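You operate a simulated robot arm through the tools that you are given. There is no shell and no other tool.

Carry out the task below with a simulated robot arm. There is one attempt and no reset: what you move stays moved.

Task
Swap the board in the black frame for the one marked dunes.
Fine: lay the old board on the coffee table; shut both clips.

The check looks at the end state, three seconds after you hand in, the way a careful person would. Anything else that was tipped, shoved, dropped, spilled or broken makes it a failure.

Robot
A 7-joint arm with a two-finger gripper, fixed in place. Base frame: the origin is on the floor under the middle of its stand, x ahead of it, y to its left, z up; the work surface is at about z = 480. Readings come in mm, rad, newtons and seconds.
With the tool pointing down near the work surface it reaches from about 160 to 600 mm from the base axis. Its first joint turns from -1.152 to 1.152 rad. Payload 2.45 kg.
The tool frame sits at the grasp point between the pads (the TCP): z along the fingers, y along the line on which they close. The tips reach 26 mm beyond it. The gripper opens to 96 mm; its body begins 69 mm behind the TCP.
Orientation is told as [roll, pitch, yaw] about the base's x, y, z axes, in that order, counted from this pose: with the fingers straight down and closing along the base's y, the tool's x points along the base's -x, its y along +y and its z along -z.

Tools
- The arm moves only by the tool play_rows. Its argument "steps" is a list of rows, each a list of 7 numbers: the shift along the tool's x, y, z in mm, then the turn, a rotation vector about the tool's x, y, z in rad, then the closure in counts, from 0 (fully open) to 255 (shut). In form: [[tx, ty, tz, ax, ay, az, gripper], ...]. A call has 1 to 20 rows; each row is the pose to reach, as a shift and turn from the pose commanded when the call began, along the tool's axes at that moment. A row lasts 0.2 s, in which the tool goes at most 50 mm and 0.15 rad; a call with a longer step from one row to the next is refused whole, and so is a gripper value outside its range. Where a pose cannot be reached the arm comes as near as it can. A force on the tool above 40 N (or 10 N above the force at the start of the call, whichever is more), or a blocked arm, ends the call early, and 0.2 s more pass. Each finger travels about 50 mm/s and halts on what it meets, pressing with about 32 N; the grip force reading is that of the motor and also rises with nothing between the fingers. The clock runs only during rows and for 0.2 s after the last one: add rows that repeat a pose to give the fingers time. The reply holds the time, the measured pose of the TCP, the force on the tool along the base axes, the opening and the grip force, in the units named above and with some noise, with the torque about the TCP (base axes, N m) and any sound that the robot's microphone picked up.
- Cameras (640 x 400 px; columns grow to the right, rows downward): "scene" is fixed at [139.7, -407.2, 1384.6]; the picture's right is [0.79, -0.62, 0.00], its down [-0.57, -0.73, -0.36] and it looks along [0.22, 0.29, -0.93] (base axes); focal length 353 px, centre (320, 200). "wrist" rides on the gripper at [82, 3, -98] in the tool frame; the picture's right is [-0.04, 1.00, 0.00], its down [-0.73, -0.03, -0.68] and it looks along [-0.68, -0.03, 0.73] (tool axes); focal length 256 px, centre (320, 200). There is no depth. A picture from a camera that has moved, and an enlarged one, comes with that camera's place and axes in the base frame and with its lens. The place of the scene camera against the robot may be out by one fixed shift of up to 12 mm in any direction.
- camera(camera): a new picture of that camera. The clock stands still meanwhile.
- enlarge(camera, box): a new picture of the part [left, top, right, bottom] of that camera's present view, enlarged. The clock stands still meanwhile.
- hand_in(): hands the job in; it is judged then, once.

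Places have to be worked out from the pictures, the camera data and where the tool is seen. Open the gripper and draw the arm clear of the work before you hand the job in, unless the task says otherwise.

The tools are called after "Emit:" as a command line: name --pt "numbers of a row" for each row, then --argument value for the rest, lists and objects as JSON in quotes. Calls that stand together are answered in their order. play_rows: Moves the arm, as the interface text tells. Its arguments: {"type":"object","properties":{"steps":{"type":"array"}},"required":["steps"]} The other tools are called the same way: camera (camera) takes a picture; enlarge (camera, box) takes an enlarged picture of a part of a camera's view; hand_in () hands the job in.

At the start:

```text
t: 0.0
eef_pos: [467.0, -103.8, 790.4]
tool_rot: [0.001, -0.001, 0.001]
force: [-0.1, 0.2, -0.5]
wrist_torque: [-0.01, -0.01, -0.03]
gripper_width: 96.0
finger_force: 0.0
```

scene: 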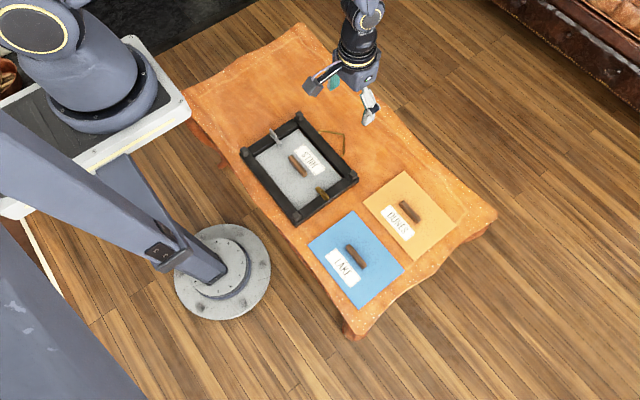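
wrist: 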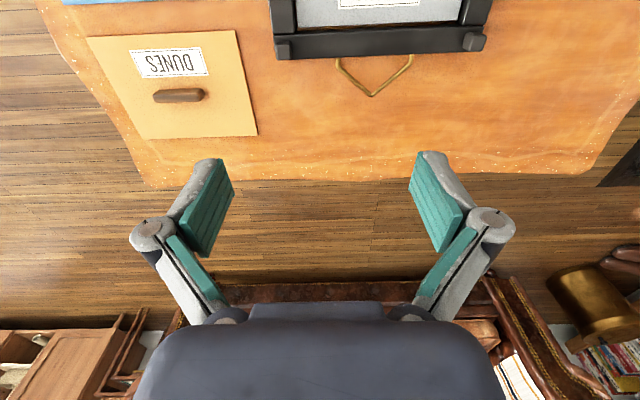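

I start by looking closer at the frame, the clips and the boards from both cameras.

Emit:
enlarge --camera "scene" --box '[220, 90, 380, 240]'

Emit:
enlarge --camera "scene" --box '[300, 160, 460, 310]'

Emit:
enlarge --camera "wrist" --box '[40, 0, 520, 200]'

```text
2.67 times, centred on (300, 165) of scene
camera zoom: at [139.7, -407.2, 1384.6], right [0.79, -0.62, 0.0], down [-0.57, -0.73, -0.36], along [0.22, 0.29, -0.93], focal length 942 px, centre (373, 293)
```

zoom: 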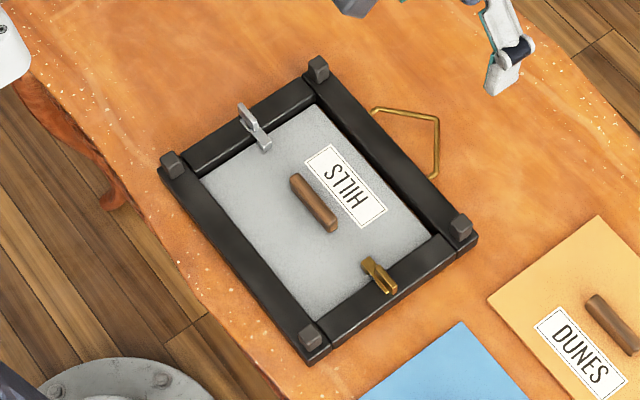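

```text
2.67 times, centred on (380, 235) of scene
camera zoom: at [139.7, -407.2, 1384.6], right [0.79, -0.62, 0.0], down [-0.57, -0.73, -0.36], along [0.22, 0.29, -0.93], focal length 942 px, centre (160, 107)
```

zoom: 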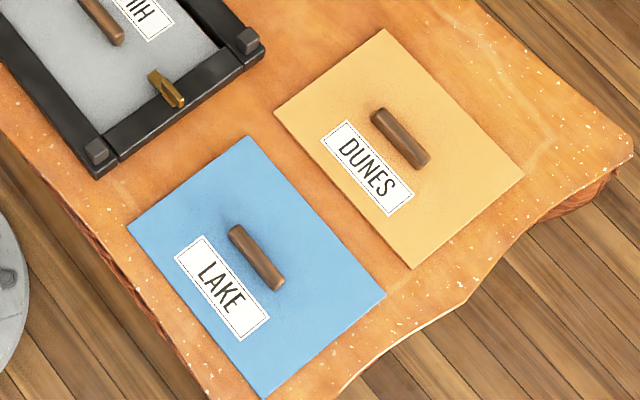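

```text
1.33 times, centred on (280, 100) of wrist
camera zoom: at [384.0, -101.3, 888.3], right [0.04, 1.0, 0.0], down [0.73, -0.03, 0.68], along [0.68, -0.03, -0.73], focal length 341 px, centre (373, 333)
```

zoom: 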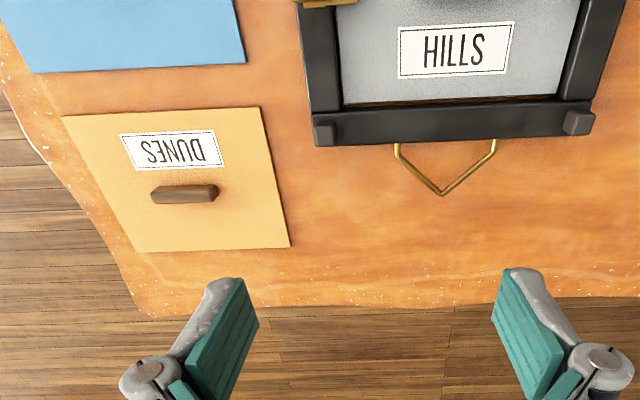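

The frame lies around x 262–468, y −140–120, with the HILLS handle near (361, −15) and the DUNES handle near (519, −306). Both handles run along y. I move the wrist camera back and lower to see the two clips clearly.

Emit:
play_rows --pt "40 15 12 0 0 0 0" --pt "80 30 24 0 0 0 0" --pt "120 45 36 0 0 0 0" --pt "160 60 48 0 0 0 0" --pt "200 75 60 0 0 0 0" --pt "217 90 70 0 0 0 0" --pt "217 90 70 0 0 0 0"

```text
t: 1.6
eef_pos: [246.4, -12.3, 720.1]
tool_rot: [0.001, -0.001, -0.001]
force: [-0.2, 0.3, -0.1]
wrist_torque: [0.0, 0.0, 0.03]
gripper_width: 95.9
finger_force: 0.1
```

The arm is over the near side of the frame at z 720. I take wrist and scene pictures to study the clips.

Emit:
camera --camera "wrist"

Emit:
camera --camera "scene"

```text
taken
camera wrist: at [164.9, -9.7, 818.7], right [0.04, 1.0, 0.0], down [0.73, -0.03, 0.68], along [0.68, -0.03, -0.73], focal length 256 px, centre (320, 200)
```

wrist: 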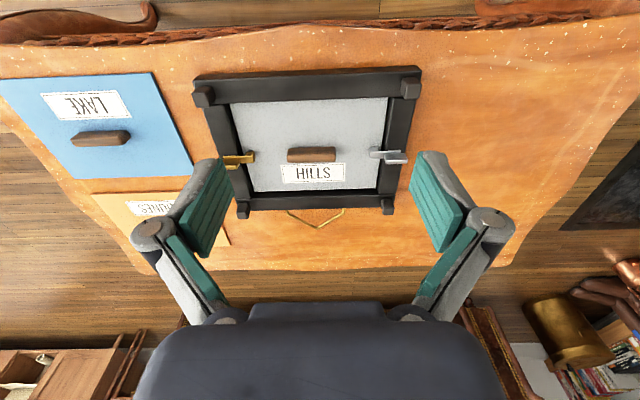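

```text
taken
```

scene: 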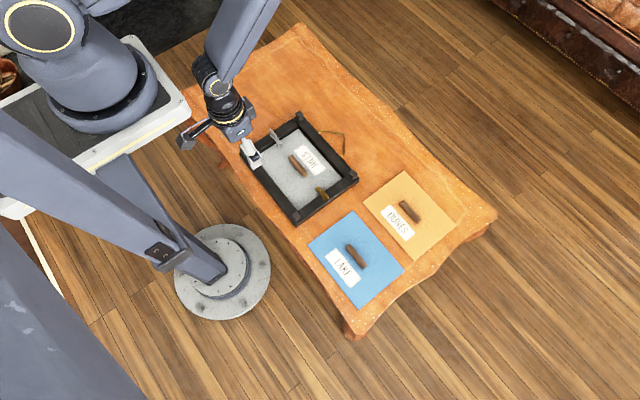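

Emit:
enlarge --camera "wrist" --box '[180, 110, 290, 210]'

Emit:
enlarge --camera "wrist" --box '[340, 110, 450, 210]'

Emit:
enlarge --camera "scene" --box '[250, 115, 300, 165]'

Emit:
enlarge --camera "scene" --box '[300, 170, 350, 220]'

```text
4.00 times, centred on (235, 160) of wrist
camera zoom: at [164.9, -9.7, 818.7], right [0.04, 1.0, 0.0], down [0.73, -0.03, 0.68], along [0.68, -0.03, -0.73], focal length 1024 px, centre (660, 360)
```

zoom: 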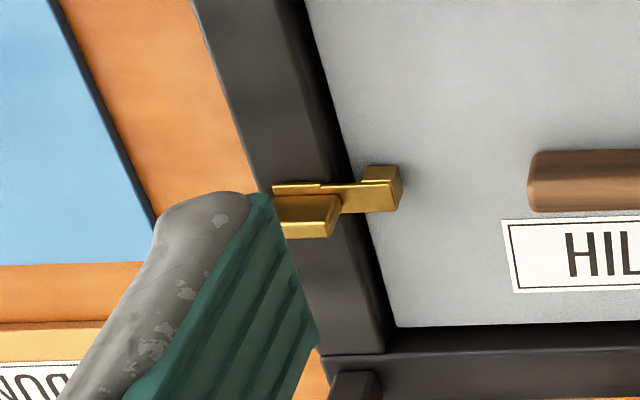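

```text
4.00 times, centred on (395, 160) of wrist
camera zoom: at [164.9, -9.7, 818.7], right [0.04, 1.0, 0.0], down [0.73, -0.03, 0.68], along [0.68, -0.03, -0.73], focal length 1024 px, centre (20, 360)
```

zoom: 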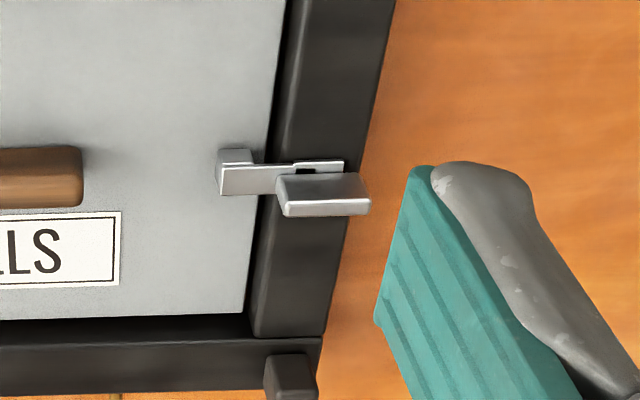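

```text
8.00 times, centred on (275, 140) of scene
camera zoom: at [139.6, -407.2, 1384.6], right [0.79, -0.62, 0.0], down [-0.57, -0.73, -0.36], along [0.22, 0.29, -0.93], focal length 2825 px, centre (680, 680)
```

zoom: 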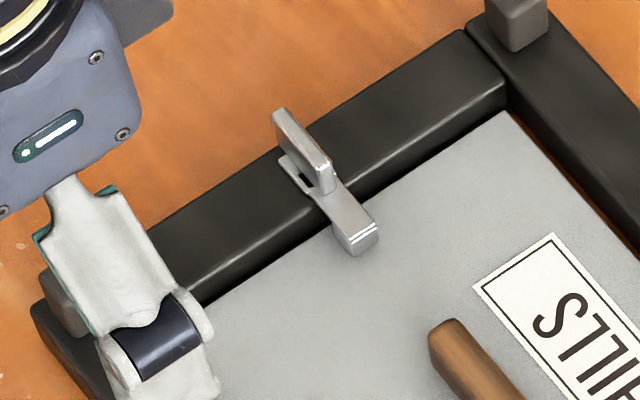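

```text
8.00 times, centred on (325, 195) of scene
camera zoom: at [139.6, -407.2, 1384.6], right [0.79, -0.62, 0.0], down [-0.57, -0.73, -0.36], along [0.22, 0.29, -0.93], focal length 2825 px, centre (280, 240)
```

zoom: 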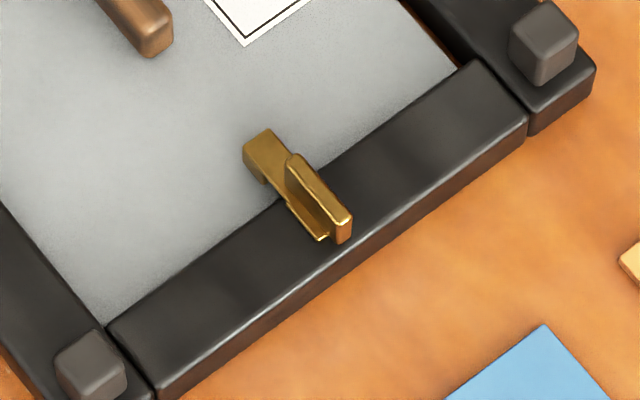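

Each clip looks like a plate reaching over the rail onto the board with an upright fin. I bring the wrist camera close above the silver clip (about x 367, y 85) to see how it moves.

Emit:
play_rows --pt "-25 19 24 0 0 0 0" --pt "-50 38 48 0 0 0 0" --pt "-75 57 72 0 0 0 0" --pt "-100 76 96 0 0 0 0" --pt "-121 92 120 0 0 0 0" --pt "-121 92 120 0 0 0 0"

Emit:
camera --camera "wrist"

```text
t: 3.0
eef_pos: [371.4, 78.5, 601.3]
tool_rot: [-0.001, -0.002, 0.0]
force: [0.4, 0.5, 0.0]
wrist_torque: [-0.02, -0.02, 0.02]
gripper_width: 95.9
finger_force: 0.0
```

```text
taken
camera wrist: at [289.8, 80.7, 698.8], right [0.04, 1.0, 0.0], down [0.73, -0.03, 0.68], along [0.68, -0.03, -0.73], focal length 256 px, centre (320, 200)
```

wrist: 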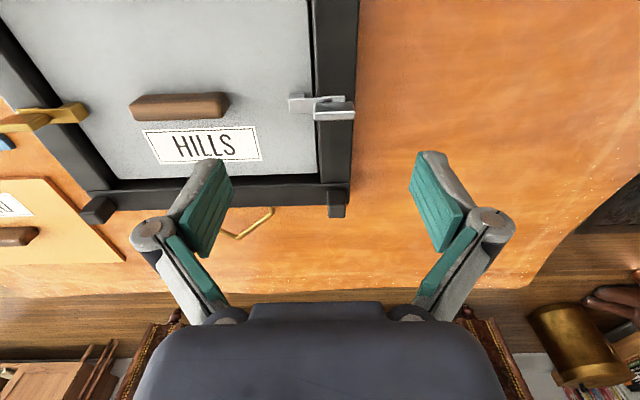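

Emit:
enlarge --camera "wrist" --box '[265, 70, 377, 140]'

Emit:
enlarge --camera "wrist" --box '[0, 70, 112, 140]'

```text
5.71 times, centred on (321, 105) of wrist
camera zoom: at [289.8, 80.7, 698.8], right [0.04, 1.0, 0.0], down [0.73, -0.03, 0.68], along [0.68, -0.03, -0.73], focal length 1463 px, centre (314, 743)
```

zoom: 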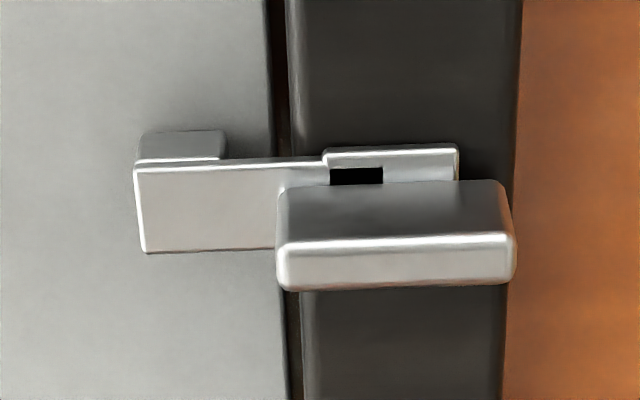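

```text
5.71 times, centred on (56, 105) of wrist
camera zoom: at [289.8, 80.7, 698.8], right [0.04, 1.0, 0.0], down [0.73, -0.03, 0.68], along [0.68, -0.03, -0.73], focal length 1463 px, centre (1829, 743)
```

zoom: 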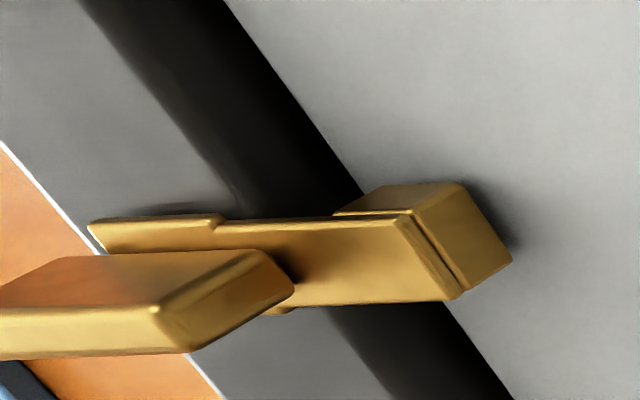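

The fin is upright on the plate, and the foot presses on the board below the rail top. I tilt the camera for a low side view of the silver clip to tell whether it hinges or turns.

Emit:
play_rows --pt "18 1 4 0 -0.1 0 0" --pt "36 2 8 0 -0.2 0 0" --pt "54 3 14 0 -0.3 0 0" --pt "72 4 20 0 -0.4 0 0" --pt "72 4 28 0 -0.5 0 0" --pt "72 4 28 0 -0.5 0 0"

Emit:
camera --camera "wrist"

Emit:
enlarge --camera "wrist" --box '[264, 110, 376, 180]'

```text
t: 4.4
eef_pos: [298.1, 82.3, 573.9]
tool_rot: [0.0, -0.5, 0.0]
force: [0.3, 1.0, 0.2]
wrist_torque: [-0.01, 0.01, 0.0]
gripper_width: 96.1
finger_force: 0.1
```

```text
taken
camera wrist: at [179.7, 85.1, 619.6], right [0.04, 1.0, 0.02], down [0.32, -0.03, 0.95], along [0.95, -0.03, -0.32], focal length 256 px, centre (320, 200)
```

wrist: 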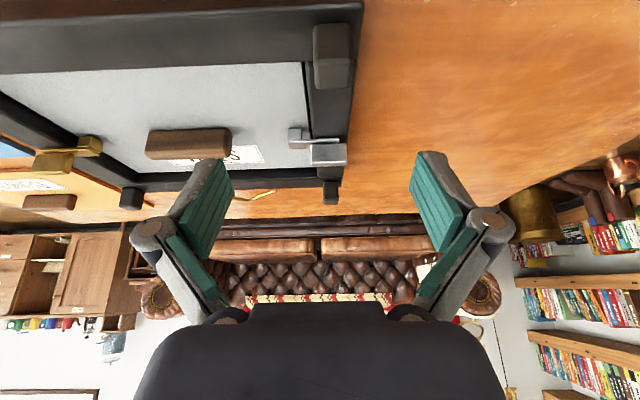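

```text
5.71 times, centred on (320, 145) of wrist
camera zoom: at [179.7, 85.1, 619.6], right [0.04, 1.0, 0.02], down [0.32, -0.03, 0.95], along [0.95, -0.03, -0.32], focal length 1463 px, centre (320, 514)
```

zoom: 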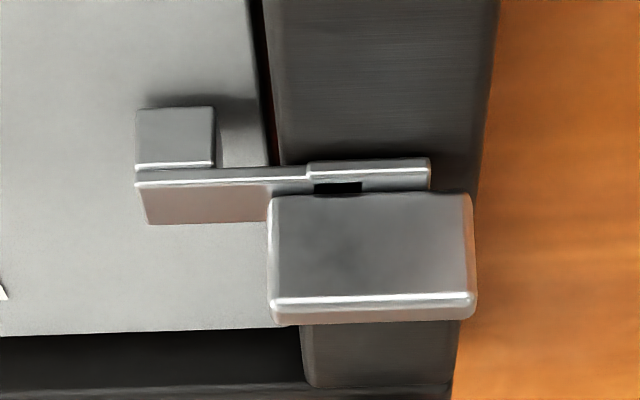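

The foot hangs about 9 mm below the plate, onto the board. I enlarge the brass clip from this angle and the whole frame for comparison.

Emit:
enlarge --camera "wrist" --box '[10, 120, 122, 190]'

Emit:
enlarge --camera "wrist" --box '[280, 120, 360, 170]'

Emit:
enlarge --camera "wrist" --box '[0, 0, 400, 220]'

```text
5.71 times, centred on (66, 155) of wrist
camera zoom: at [179.7, 85.1, 619.6], right [0.04, 1.0, 0.02], down [0.32, -0.03, 0.95], along [0.95, -0.03, -0.32], focal length 1463 px, centre (1771, 457)
```

zoom: 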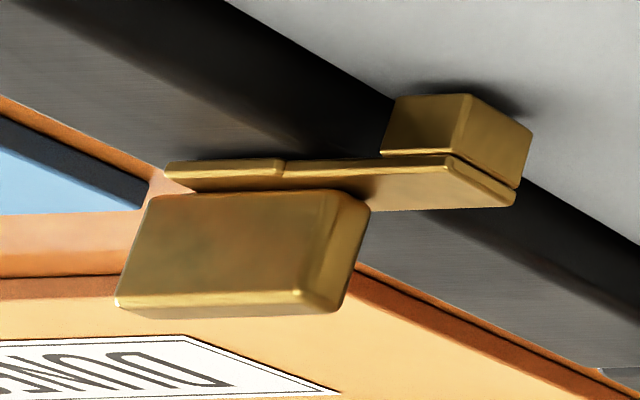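

```text
8.00 times, centred on (320, 145) of wrist
camera zoom: at [179.7, 85.1, 619.6], right [0.04, 1.0, 0.02], down [0.32, -0.03, 0.95], along [0.95, -0.03, -0.32], focal length 2048 px, centre (320, 640)
```

zoom: 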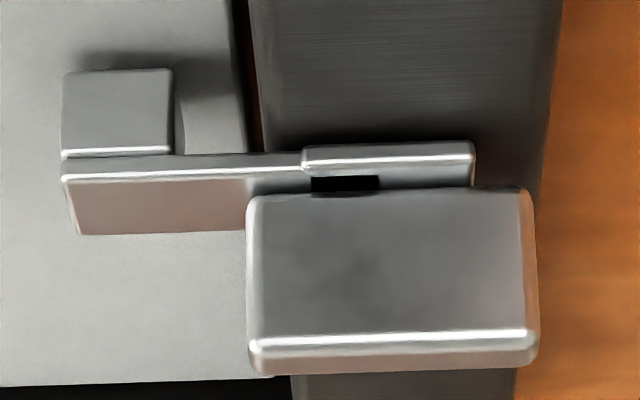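

```text
1.60 times, centred on (200, 110) of wrist
camera zoom: at [179.7, 85.1, 619.6], right [0.04, 1.0, 0.02], down [0.32, -0.03, 0.95], along [0.95, -0.03, -0.32], focal length 410 px, centre (512, 344)
```

zoom: 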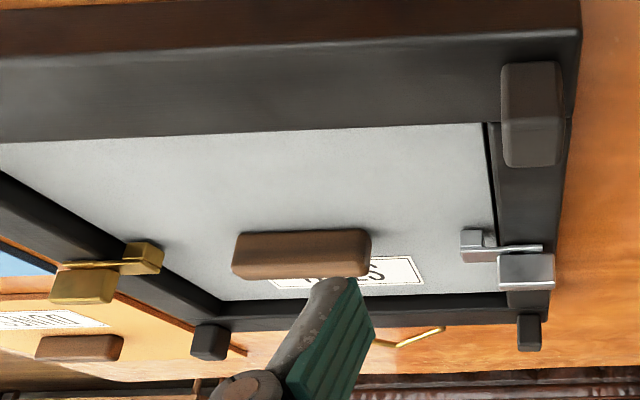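

I still can't tell the mechanism for sure, so I untilt and then turn the tool by 90° to view the silver clip end-on from the outside. This is also the orientation needed to grip the fins.

Emit:
play_rows --pt "-5 2 -10 0 0.1 0 0" --pt "-25 4 -12 0 0.2 0 0" --pt "-45 6 -8 0 0.3 0 0" --pt "-65 8 -3 0 0.4 0 0" --pt "-78 10 1 0 0.5 0 0" --pt "-78 10 1 0 0.5 0 0"

Emit:
play_rows --pt "0 0 0 0 0 0.14 0" --pt "0 0 0 0 0 0.28 0" --pt "0 0 0 0 0 0.42 0" --pt "0 0 0 0 0 0.56 0" --pt "0 0 0 0 0 0.7 0" --pt "0 0 0 0 0 0.84 0" --pt "0 0 0 0 0 0.98 0" --pt "0 0 0 0 0 1.12 0" --pt "0 0 0 0 0 1.26 0" --pt "0 0 0 0 0 1.4 0" --pt "0 0 0 0 0 1.5 0" --pt "0 0 0 0 0 1.5708 0" --pt "0 0 0 0 0 1.5708 0"

Emit:
camera --camera "wrist"

```text
t: 5.8
eef_pos: [366.1, 91.3, 607.6]
tool_rot: [0.0, 0.0, 0.001]
force: [-0.2, -0.1, -0.7]
wrist_torque: [0.01, 0.04, 0.02]
gripper_width: 95.9
finger_force: 0.1
```

```text
t: 8.6
eef_pos: [366.6, 90.8, 609.6]
tool_rot: [0.001, 0.0, -1.573]
force: [0.0, -0.6, -0.1]
wrist_torque: [0.02, 0.04, -0.03]
gripper_width: 95.9
finger_force: 0.1
```

```text
taken
camera wrist: at [369.6, 172.9, 707.2], right [1.0, -0.04, 0.0], down [-0.03, -0.73, 0.68], along [-0.03, -0.68, -0.73], focal length 256 px, centre (320, 200)
```

wrist: 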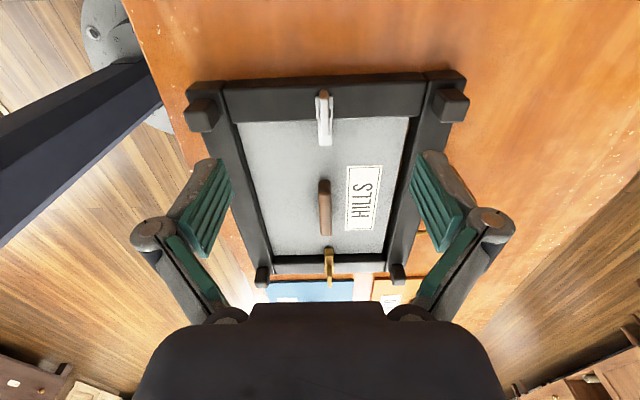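

Emit:
enlarge --camera "wrist" --box '[270, 80, 380, 150]'

Emit:
enlarge --camera "wrist" --box '[285, 230, 375, 290]'

```text
5.71 times, centred on (325, 115) of wrist
camera zoom: at [369.6, 172.9, 707.2], right [1.0, -0.04, 0.0], down [-0.03, -0.73, 0.68], along [-0.03, -0.68, -0.73], focal length 1463 px, centre (291, 686)
```

zoom: 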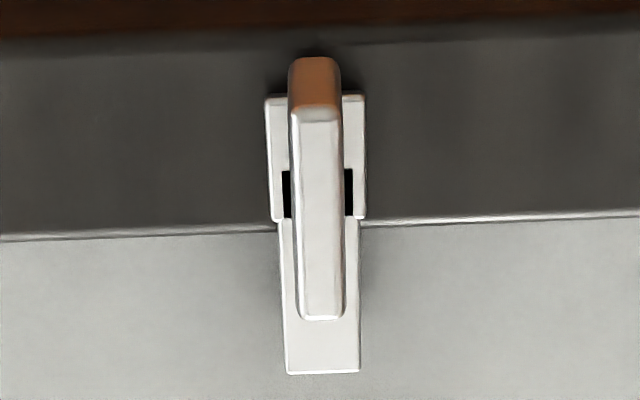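

```text
6.67 times, centred on (330, 260) of wrist
camera zoom: at [369.6, 172.9, 707.2], right [1.0, -0.04, 0.0], down [-0.03, -0.73, 0.68], along [-0.03, -0.68, -0.73], focal length 1707 px, centre (253, -200)
```

zoom: 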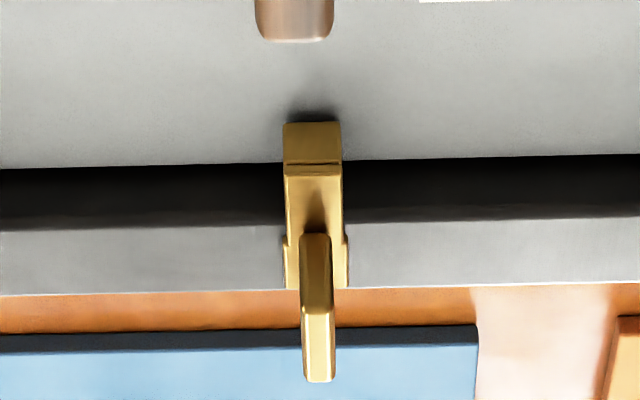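

Silver fin: about x 370, y 73–103, top z ≈ 525, 7 mm thick, rail top z ≈ 504. It has a dark slot in its base block that the brass clip seems to lack, so I move over the brass clip (about x 370, y −146) for a close look.

Emit:
play_rows --pt "-48 0 0 0 0 0 0" --pt "-96 1 0 0 0 0 0" --pt "-144 2 0 0 0 0 0" --pt "-192 3 0 0 0 0 0" --pt "-237 3 0 0 0 0 0" --pt "-237 3 0 0 0 0 0"

Emit:
camera --camera "wrist"

Emit:
enlarge --camera "wrist" --box '[270, 80, 380, 150]'

```text
t: 10.0
eef_pos: [369.8, -146.0, 609.8]
tool_rot: [0.001, -0.001, -1.571]
force: [-0.9, 0.2, -0.4]
wrist_torque: [0.02, 0.04, -0.01]
gripper_width: 95.9
finger_force: 0.0
```

```text
taken
camera wrist: at [372.5, -64.2, 707.9], right [1.0, -0.04, 0.0], down [-0.03, -0.73, 0.68], along [-0.03, -0.68, -0.73], focal length 256 px, centre (320, 200)
```

wrist: 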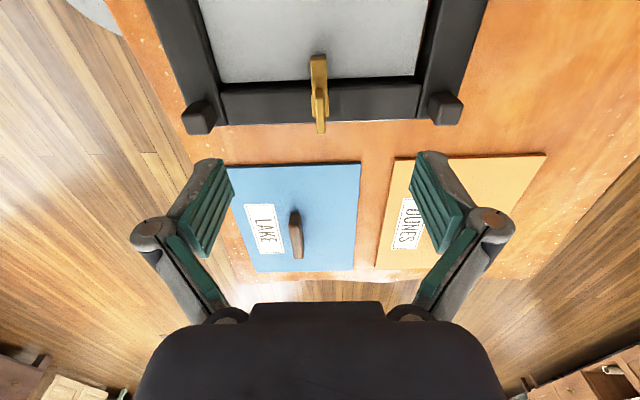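

```text
5.71 times, centred on (325, 115) of wrist
camera zoom: at [372.5, -64.2, 707.9], right [1.0, -0.04, 0.0], down [-0.03, -0.73, 0.68], along [-0.03, -0.68, -0.73], focal length 1463 px, centre (291, 686)
```

zoom: 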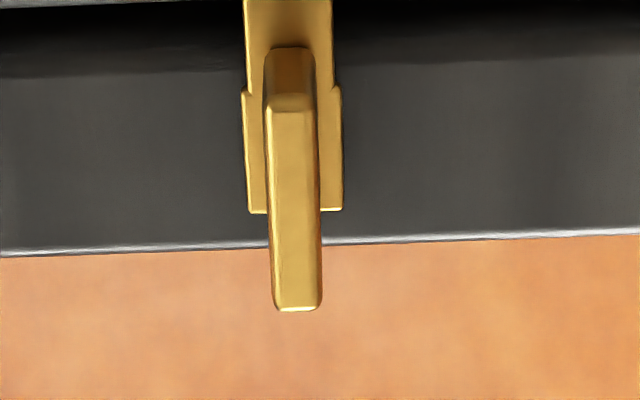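

The brass base block shows no dark slot, so the two clips may work differently. The arm is out of the way of the silver one now, so I enlarge both strongly from the scene camera.

Emit:
enlarge --camera "scene" --box '[262, 126, 292, 146]'

Emit:
enlarge --camera "scene" --box '[308, 183, 338, 203]'

Emit:
enlarge --camera "wrist" --box '[300, 50, 342, 78]'

Emit:
enlarge --camera "wrist" --box '[297, 85, 345, 117]'

```text
16.00 times, centred on (277, 136) of scene
camera zoom: at [139.6, -407.2, 1384.6], right [0.79, -0.62, 0.0], down [-0.57, -0.73, -0.36], along [0.22, 0.29, -0.93], focal length 5651 px, centre (1008, 1224)
```

zoom: 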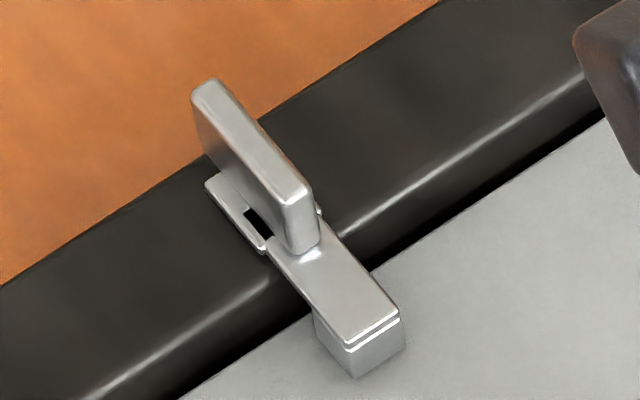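

```text
16.00 times, centred on (323, 193) of scene
camera zoom: at [139.6, -407.2, 1384.6], right [0.79, -0.62, 0.0], down [-0.57, -0.73, -0.36], along [0.22, 0.29, -0.93], focal length 5651 px, centre (272, 312)
```

zoom: 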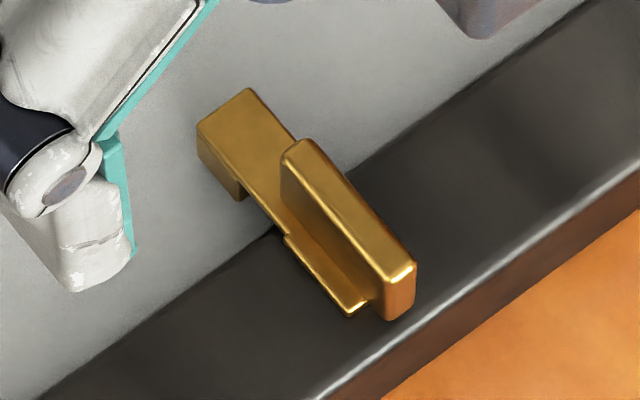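

```text
14.29 times, centred on (321, 64) of wrist
camera zoom: at [372.5, -64.2, 707.9], right [1.0, -0.04, 0.0], down [-0.03, -0.73, 0.68], along [-0.03, -0.68, -0.73], focal length 3657 px, centre (306, 2143)
```

zoom: 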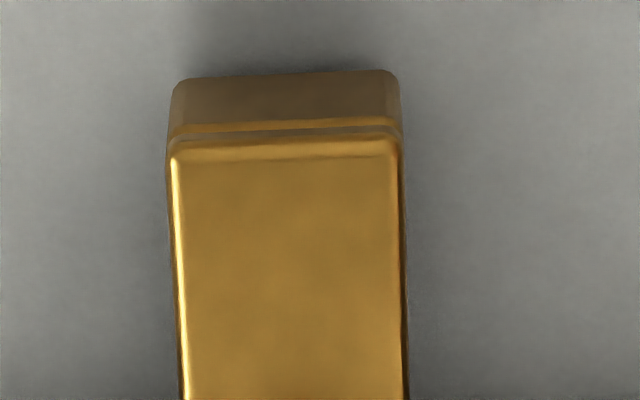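

```text
12.50 times, centred on (321, 101) of wrist
camera zoom: at [372.5, -64.2, 707.9], right [1.0, -0.04, 0.0], down [-0.03, -0.73, 0.68], along [-0.03, -0.68, -0.73], focal length 3200 px, centre (308, 1438)
```

zoom: 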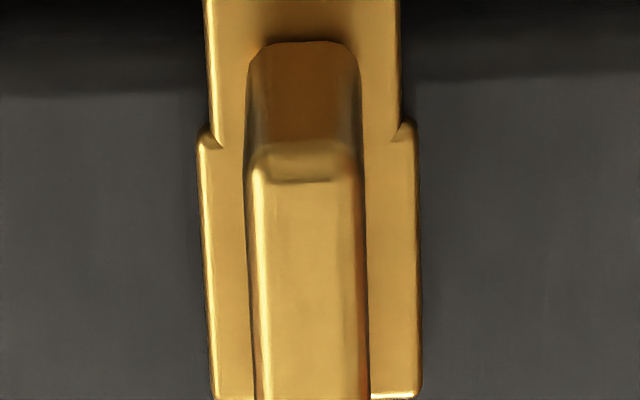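

The fin of the brass clip is centred over its base block at about (369.5, −150), like a thumb-turn. I close partly and descend to just above it, then check alignment before gripping.

Emit:
play_rows --pt "-4 0 15 0 0 0 40" --pt "-4 0 30 0 0 0 80" --pt "-4 0 42 0 0 0 120" --pt "-4 0 48 0 0 0 140" --pt "-4 0 48 0 0 0 140" --pt "-4 0 48 0 0 0 140"

Emit:
camera --camera "wrist"

Emit:
enlarge --camera "scene" --box '[285, 160, 365, 220]'

```text
t: 11.4
eef_pos: [369.9, -148.6, 561.4]
tool_rot: [0.0, -0.001, -1.572]
force: [0.1, 0.1, -0.5]
wrist_torque: [0.0, 0.01, -0.01]
gripper_width: 43.4
finger_force: 0.0
```

```text
taken
camera wrist: at [372.8, -67.5, 658.6], right [1.0, -0.04, 0.0], down [-0.03, -0.73, 0.68], along [-0.03, -0.68, -0.73], focal length 256 px, centre (320, 200)
```

wrist: 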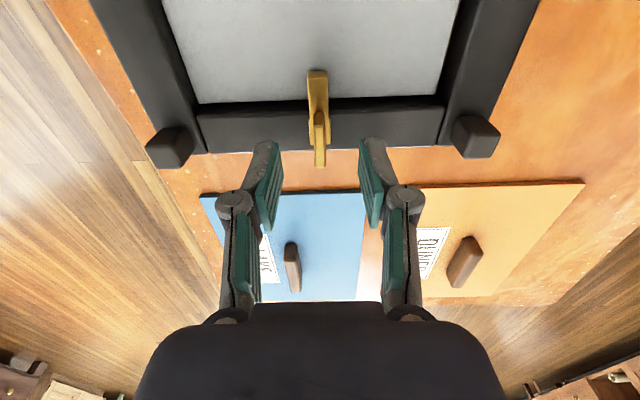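

```text
6.67 times, centred on (325, 190) of scene
camera zoom: at [139.7, -407.2, 1384.6], right [0.79, -0.62, 0.0], down [-0.57, -0.73, -0.36], along [0.22, 0.29, -0.93], focal length 2354 px, centre (287, 267)
```

zoom: 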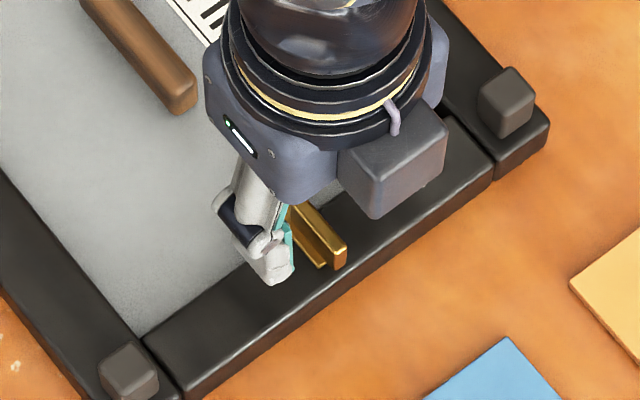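

The fin is centred between the fingertips. I lower to TCP z 537 so the tips straddle the fin just above the base block, without closing yet.

Emit:
play_rows --pt "0 0 8 0 0 0 140" --pt "0 0 16 0 0 0 160" --pt "0 0 22 0 0 0 180" --pt "0 0 24 0 0 0 190" --pt "0 0 24 0 0 0 190"

Emit:
camera --camera "wrist"

```text
t: 12.6
eef_pos: [370.7, -149.4, 536.6]
tool_rot: [-0.001, -0.001, -1.57]
force: [-0.7, -0.3, -1.1]
wrist_torque: [0.02, 0.0, 0.0]
gripper_width: 24.3
finger_force: 0.2
```

```text
taken
camera wrist: at [372.6, -67.5, 635.1], right [1.0, -0.04, 0.0], down [-0.03, -0.73, 0.68], along [-0.03, -0.68, -0.73], focal length 256 px, centre (320, 200)
```

wrist: 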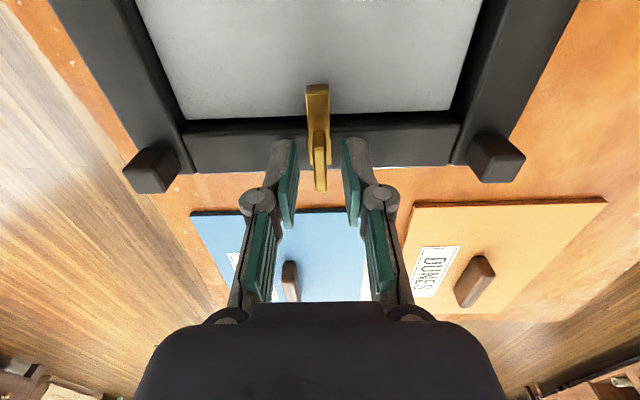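

The fin is midway between the pads. I close on it and read the forces.

Emit:
play_rows --pt "0 0 0 0 0 0 210" --pt "0 0 0 0 0 0 230" --pt "0 0 0 0 0 0 255" --pt "0 0 0 0 0 0 255" --pt "0 0 0 0 0 0 255"

Emit:
enlarge --camera "wrist" --box '[240, 70, 400, 220]'

```text
t: 13.8
eef_pos: [370.5, -148.7, 537.7]
tool_rot: [0.0, 0.0, -1.573]
force: [0.7, 0.7, 0.3]
wrist_torque: [0.0, -0.01, 0.02]
gripper_width: 6.7
finger_force: 32.2
```

```text
2.67 times, centred on (320, 145) of wrist
camera zoom: at [372.7, -67.5, 635.1], right [1.0, -0.04, 0.0], down [-0.03, -0.73, 0.68], along [-0.03, -0.68, -0.73], focal length 683 px, centre (320, 347)
```

zoom: 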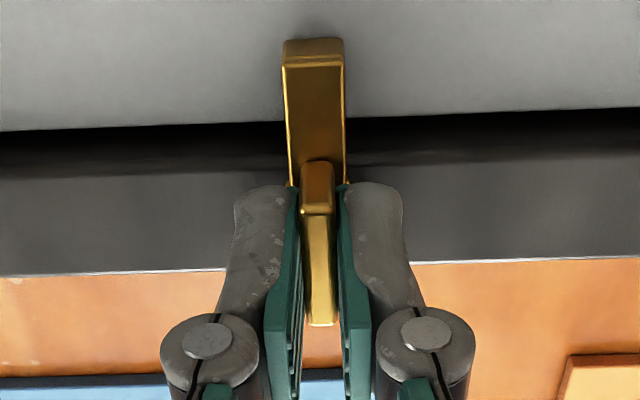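

The brass fin is gripped (6.7 mm wide). I test a very small turn about the vertical and watch torque and force.

Emit:
play_rows --pt "0 0 0 0 0 0.02 255" --pt "0 0 0 0 0 0.04 255" --pt "0 0 0 0 0 0.06 255" --pt "0 0 0 0 0 0.06 255"

Emit:
enlarge --camera "wrist" --box '[240, 70, 400, 220]'

```text
t: 14.8
eef_pos: [369.7, -148.8, 536.0]
tool_rot: [-0.001, 0.0, -1.63]
force: [-5.7, 1.3, 27.5]
wrist_torque: [0.14, 0.09, 0.62]
gripper_width: 6.9
finger_force: 31.8
```

```text
2.67 times, centred on (320, 145) of wrist
camera zoom: at [377.6, -67.9, 634.7], right [0.99, -0.1, 0.0], down [-0.07, -0.73, 0.68], along [-0.07, -0.68, -0.73], focal length 683 px, centre (320, 347)
```

zoom: 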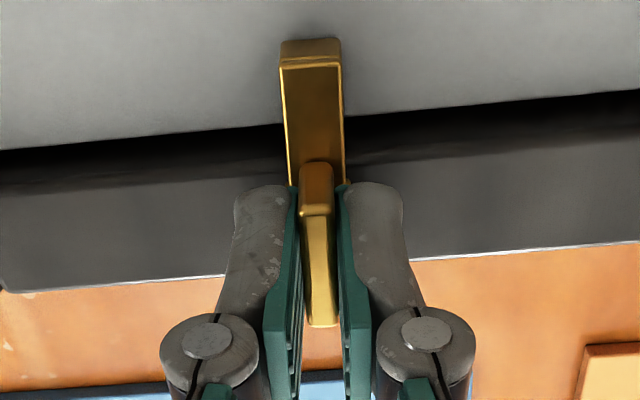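

The clip turned with the gripper relative to the rail, but it is pushing the tool up with about 27 N, as if it rises while turning. I give way upward by 1.5 mm and see whether the force relaxes.

Emit:
play_rows --pt "0 0 -0.5 0 0 0 255" --pt "0 0 -1.0 0 0 0 255" --pt "0 0 -1.5 0 0 0 255" --pt "0 0 -1.5 0 0 0 255"

Emit:
enlarge --camera "wrist" --box '[240, 70, 400, 220]'

```text
t: 15.8
eef_pos: [371.2, -149.5, 539.7]
tool_rot: [0.0, 0.002, -1.631]
force: [1.1, -0.1, -1.0]
wrist_torque: [-0.71, 0.07, 0.0]
gripper_width: 6.6
finger_force: 31.9
```

```text
2.67 times, centred on (320, 145) of wrist
camera zoom: at [378.0, -68.4, 636.5], right [0.99, -0.1, 0.0], down [-0.07, -0.73, 0.68], along [-0.07, -0.68, -0.73], focal length 683 px, centre (320, 347)
```

zoom: 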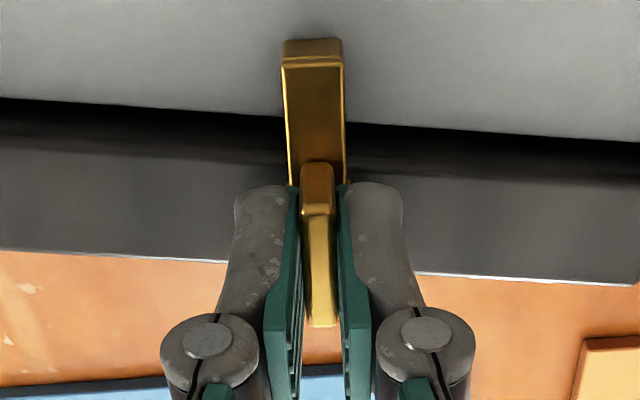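

The rail now slants the other way in the view, so something shifted. I check the scene camera before moving anything.

Emit:
camera --camera "scene"

Emit:
enlarge --camera "scene" --box '[220, 90, 380, 240]'

Emit:
camera --camera "wrist"

```text
taken
```

scene: 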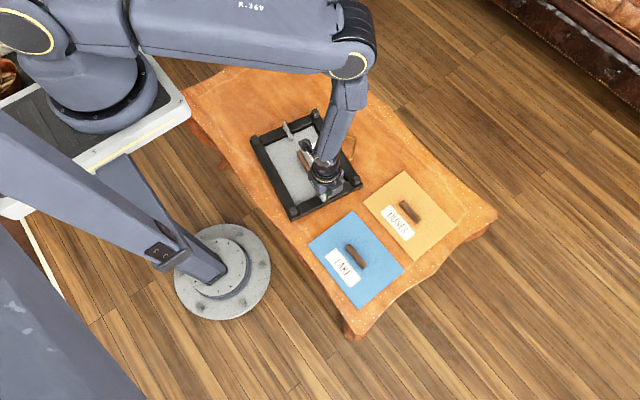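

```text
2.67 times, centred on (300, 165) of scene
camera zoom: at [139.7, -407.2, 1384.6], right [0.79, -0.62, 0.0], down [-0.57, -0.73, -0.36], along [0.22, 0.29, -0.93], focal length 942 px, centre (373, 293)
```

zoom: 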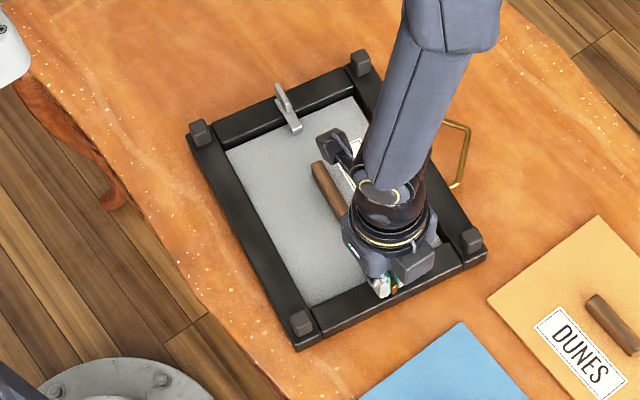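

```text
taken
camera wrist: at [378.0, -68.4, 636.5], right [0.99, -0.1, 0.0], down [-0.07, -0.73, 0.68], along [-0.07, -0.68, -0.73], focal length 256 px, centre (320, 200)
```

wrist: 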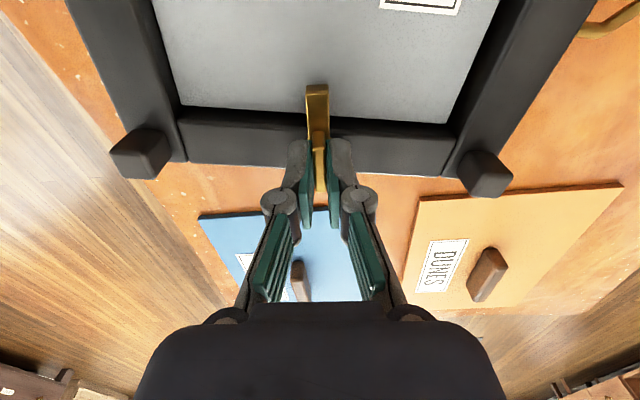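

The frame swung about the brass clip by roughly −0.185 rad (about 10°). My lift had unloaded it while torque was stored, so the clip's shut stop is on that side and it opens the other way (counter-clockwise). I lower back so the frame rests on the table, then check the readings.

Emit:
play_rows --pt "0 0 0.4 0 0 0 255" --pt "0 0 0.8 0 0 0 255" --pt "0 0 1.2 0 0 0 255" --pt "0 0 1.2 0 0 0 255"

```text
t: 16.8
eef_pos: [369.3, -149.0, 538.2]
tool_rot: [0.001, -0.001, -1.632]
force: [-0.2, 1.3, -0.3]
wrist_torque: [-0.17, 0.01, 0.02]
gripper_width: 6.8
finger_force: 32.4
```

Loads are near zero again. Now I turn the clip the other way by 0.1 rad in small steps and watch the torque.

Emit:
play_rows --pt "0 0 0 0 0 -0.03 255" --pt "0 0 0 0 0 -0.06 255" --pt "0 0 0 0 0 -0.1 255" --pt "0 0 0 0 0 -0.1 255"

Emit:
enlarge --camera "scene" --box '[220, 90, 380, 240]'

Emit:
enlarge --camera "wrist" --box '[240, 70, 400, 220]'

```text
t: 17.8
eef_pos: [367.8, -149.7, 538.5]
tool_rot: [0.0, 0.0, -1.53]
force: [-0.4, 0.0, 0.8]
wrist_torque: [0.4, 0.01, 0.02]
gripper_width: 6.5
finger_force: 32.1
```

```text
2.67 times, centred on (300, 165) of scene
camera zoom: at [139.7, -407.2, 1384.6], right [0.79, -0.62, 0.0], down [-0.57, -0.73, -0.36], along [0.22, 0.29, -0.93], focal length 942 px, centre (373, 293)
```

zoom: 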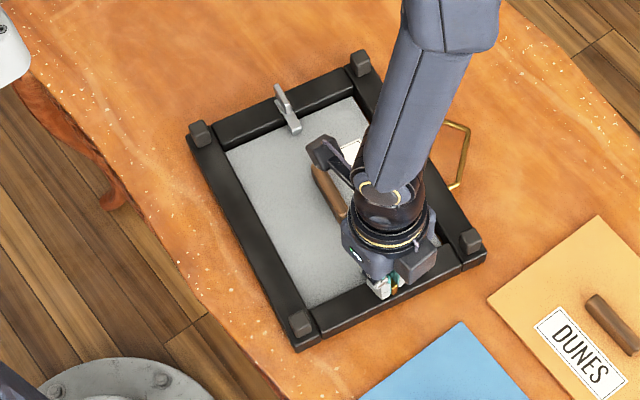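

```text
2.67 times, centred on (320, 145) of wrist
camera zoom: at [368.9, -67.9, 635.1], right [1.0, 0.0, 0.0], down [0.0, -0.73, 0.68], along [0.0, -0.68, -0.73], focal length 683 px, centre (320, 347)
```

zoom: 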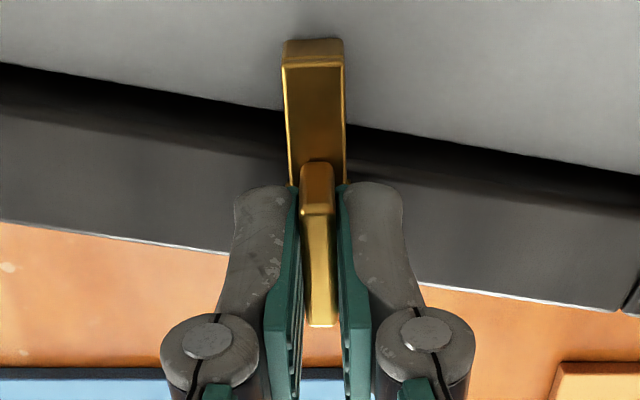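

The brass clip turns freely this way, with the frame still. I keep turning in small steps and watch for the foot meeting the rail.

Emit:
play_rows --pt "0 0 0 0 0 -0.06 255" --pt "0 0 0 0 0 -0.12 255" --pt "0 0 0 0 0 -0.18 255" --pt "0 0 0 0 0 -0.24 255" --pt "0 0 0 0 0 -0.3 255" --pt "0 0 0 0 0 -0.3 255"

Emit:
enlarge --camera "wrist" --box '[240, 70, 400, 220]'

Emit:
enlarge --camera "scene" --box '[220, 90, 380, 240]'

```text
t: 19.2
eef_pos: [370.2, -149.3, 537.1]
tool_rot: [0.0, -0.001, -1.23]
force: [-0.7, -1.1, 0.3]
wrist_torque: [-0.43, -0.13, 0.03]
gripper_width: 6.6
finger_force: 32.3
```

```text
2.67 times, centred on (320, 145) of wrist
camera zoom: at [345.4, -71.7, 635.5], right [0.95, 0.3, 0.0], down [0.22, -0.7, 0.68], along [0.2, -0.65, -0.73], focal length 683 px, centre (320, 347)
```

zoom: 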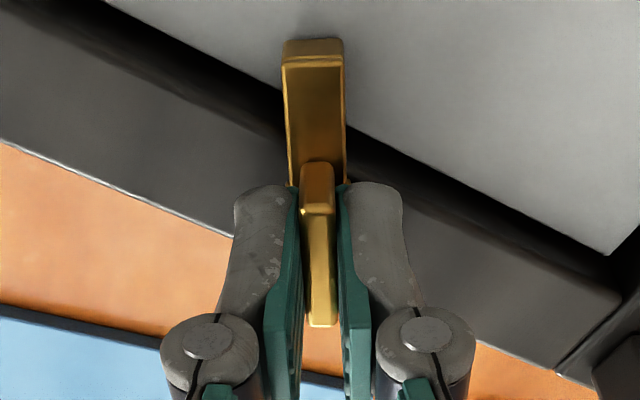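

```text
2.67 times, centred on (300, 165) of scene
camera zoom: at [139.7, -407.2, 1384.6], right [0.79, -0.62, 0.0], down [-0.57, -0.73, -0.36], along [0.22, 0.29, -0.93], focal length 942 px, centre (373, 293)
```

zoom: 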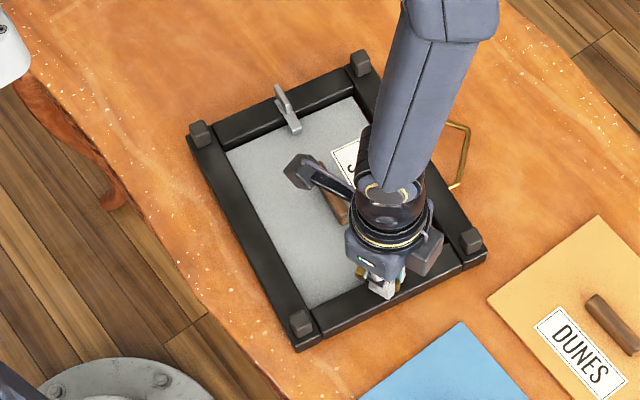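

Turning freely, and the frame isn't moving. The clip is about 0.5 rad open, so I continue.

Emit:
play_rows --pt "0 0 0 0 0 -0.06 255" --pt "0 0 0 0 0 -0.12 255" --pt "0 0 0 0 0 -0.18 255" --pt "0 0 0 0 0 -0.24 255" --pt "0 0 0 0 0 -0.3 255" --pt "0 0 0 0 0 -0.36 255" --pt "0 0 0 0 0 -0.36 255"

Emit:
enlarge --camera "wrist" --box '[240, 70, 400, 220]'

Emit:
enlarge --camera "scene" --box '[220, 90, 380, 240]'

```text
t: 20.8
eef_pos: [370.7, -150.4, 536.1]
tool_rot: [0.001, -0.001, -0.869]
force: [0.4, 1.9, -0.4]
wrist_torque: [0.06, 0.06, 0.0]
gripper_width: 6.7
finger_force: 31.7
```

```text
2.67 times, centred on (320, 145) of wrist
camera zoom: at [319.2, -85.1, 634.8], right [0.79, 0.61, 0.0], down [0.45, -0.58, 0.68], along [0.42, -0.54, -0.73], focal length 683 px, centre (320, 347)
```

zoom: 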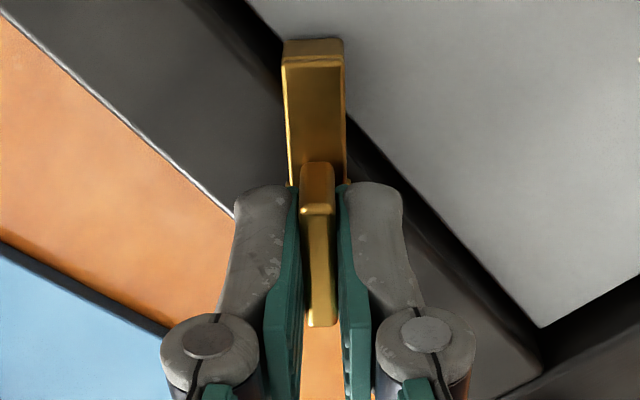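

```text
2.67 times, centred on (300, 165) of scene
camera zoom: at [139.7, -407.1, 1384.6], right [0.79, -0.62, 0.0], down [-0.57, -0.73, -0.36], along [0.22, 0.29, -0.93], focal length 942 px, centre (373, 293)
```

zoom: 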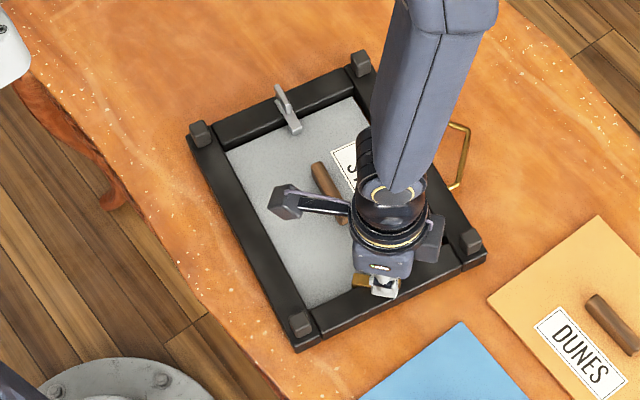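

About 0.9 rad open. Next the foot passes over the rail edge, so I take a smaller step and check.

Emit:
play_rows --pt "0 0 0 0 0 -0.05 255" --pt "0 0 0 0 0 -0.1 255" --pt "0 0 0 0 0 -0.15 255" --pt "0 0 0 0 0 -0.2 255" --pt "0 0 0 0 0 -0.2 255"

Emit:
enlarge --camera "wrist" --box '[240, 70, 400, 220]'

Emit:
enlarge --camera "scene" --box '[220, 90, 380, 240]'

```text
t: 22.0
eef_pos: [369.3, -149.5, 536.1]
tool_rot: [0.0, 0.0, -0.668]
force: [0.2, 1.2, 0.2]
wrist_torque: [0.12, 0.1, -0.01]
gripper_width: 6.8
finger_force: 32.3
```

```text
2.67 times, centred on (320, 145) of wrist
camera zoom: at [307.5, -96.3, 634.8], right [0.65, 0.76, 0.0], down [0.56, -0.48, 0.68], along [0.52, -0.44, -0.73], focal length 683 px, centre (320, 347)
```

zoom: 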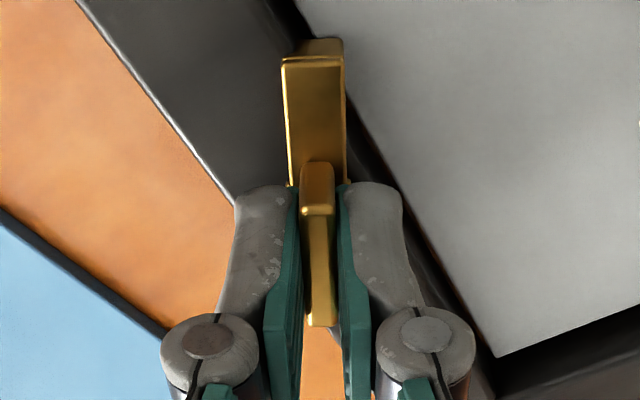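

```text
2.67 times, centred on (300, 165) of scene
camera zoom: at [139.7, -407.2, 1384.6], right [0.79, -0.62, 0.0], down [-0.57, -0.73, -0.36], along [0.22, 0.29, -0.93], focal length 942 px, centre (373, 293)
```

zoom: 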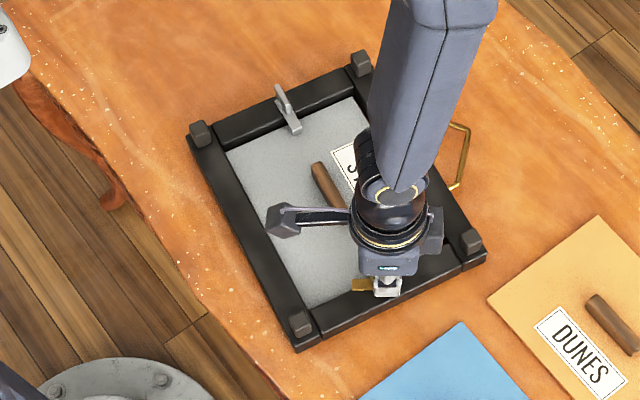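

It turns without resistance, and the foot passes the rail freely. I continue towards 90°.

Emit:
play_rows --pt "0 0 0 0 0 -0.06 255" --pt "0 0 0 0 0 -0.12 255" --pt "0 0 0 0 0 -0.18 255" --pt "0 0 0 0 0 -0.24 255" --pt "0 0 0 0 0 -0.3 255" --pt "0 0 0 0 0 -0.36 255" --pt "0 0 0 0 0 -0.42 255" --pt "0 0 0 0 0 -0.42 255"

Emit:
enlarge --camera "wrist" --box '[240, 70, 400, 220]'

Emit:
enlarge --camera "scene" --box '[220, 90, 380, 240]'

```text
t: 23.8
eef_pos: [370.7, -149.2, 536.9]
tool_rot: [0.0, 0.001, -0.251]
force: [-0.5, 2.0, -1.4]
wrist_torque: [0.14, 0.4, -0.05]
gripper_width: 6.5
finger_force: 31.8
```

```text
2.67 times, centred on (320, 145) of wrist
camera zoom: at [291.5, -126.6, 634.8], right [0.29, 0.96, 0.0], down [0.7, -0.21, 0.68], along [0.65, -0.19, -0.73], focal length 683 px, centre (320, 347)
```

zoom: 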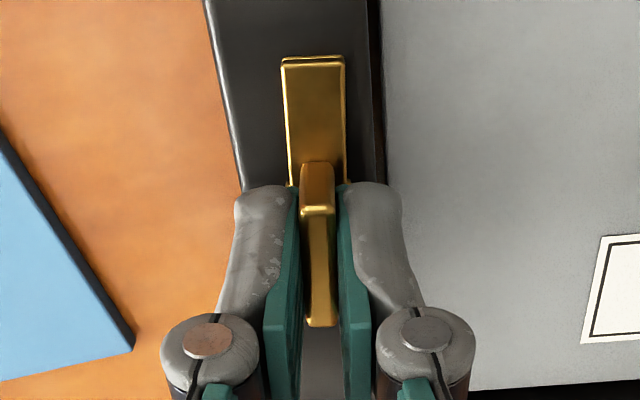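

```text
2.67 times, centred on (300, 165) of scene
camera zoom: at [139.7, -407.1, 1384.6], right [0.79, -0.62, 0.0], down [-0.57, -0.73, -0.36], along [0.22, 0.29, -0.93], focal length 942 px, centre (373, 293)
```

zoom: 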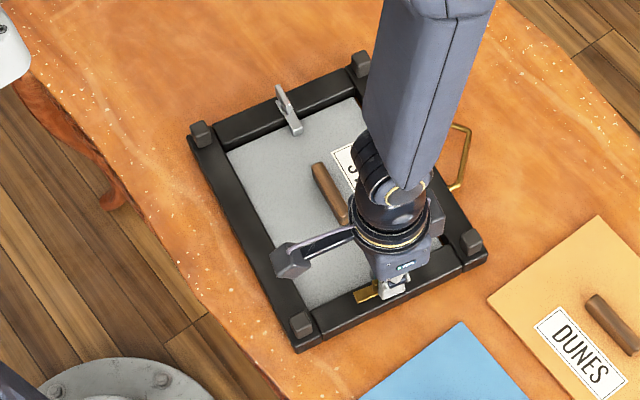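

Brass clip lies along the rail, about 86° open and clear of the board. I turn a little further to find its open stop, since pushing gently against it can swing the frame back about the same pivot.

Emit:
play_rows --pt "0 0 0 0 0 -0.03 255" --pt "0 0 0 0 0 -0.06 255" --pt "0 0 0 0 0 -0.09 255" --pt "0 0 0 0 0 -0.09 255"

Emit:
enlarge --camera "wrist" --box '[240, 70, 400, 220]'

```text
t: 24.8
eef_pos: [370.0, -150.2, 535.8]
tool_rot: [0.001, 0.0, -0.161]
force: [-0.3, -0.6, -0.4]
wrist_torque: [0.03, 0.03, -0.24]
gripper_width: 6.5
finger_force: 31.9
```

```text
2.67 times, centred on (320, 145) of wrist
camera zoom: at [289.6, -133.6, 635.0], right [0.2, 0.98, 0.0], down [0.72, -0.15, 0.68], along [0.67, -0.14, -0.73], focal length 683 px, centre (320, 347)
```

zoom: 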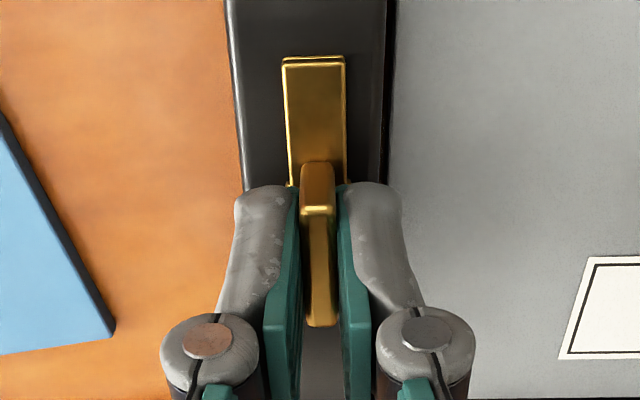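

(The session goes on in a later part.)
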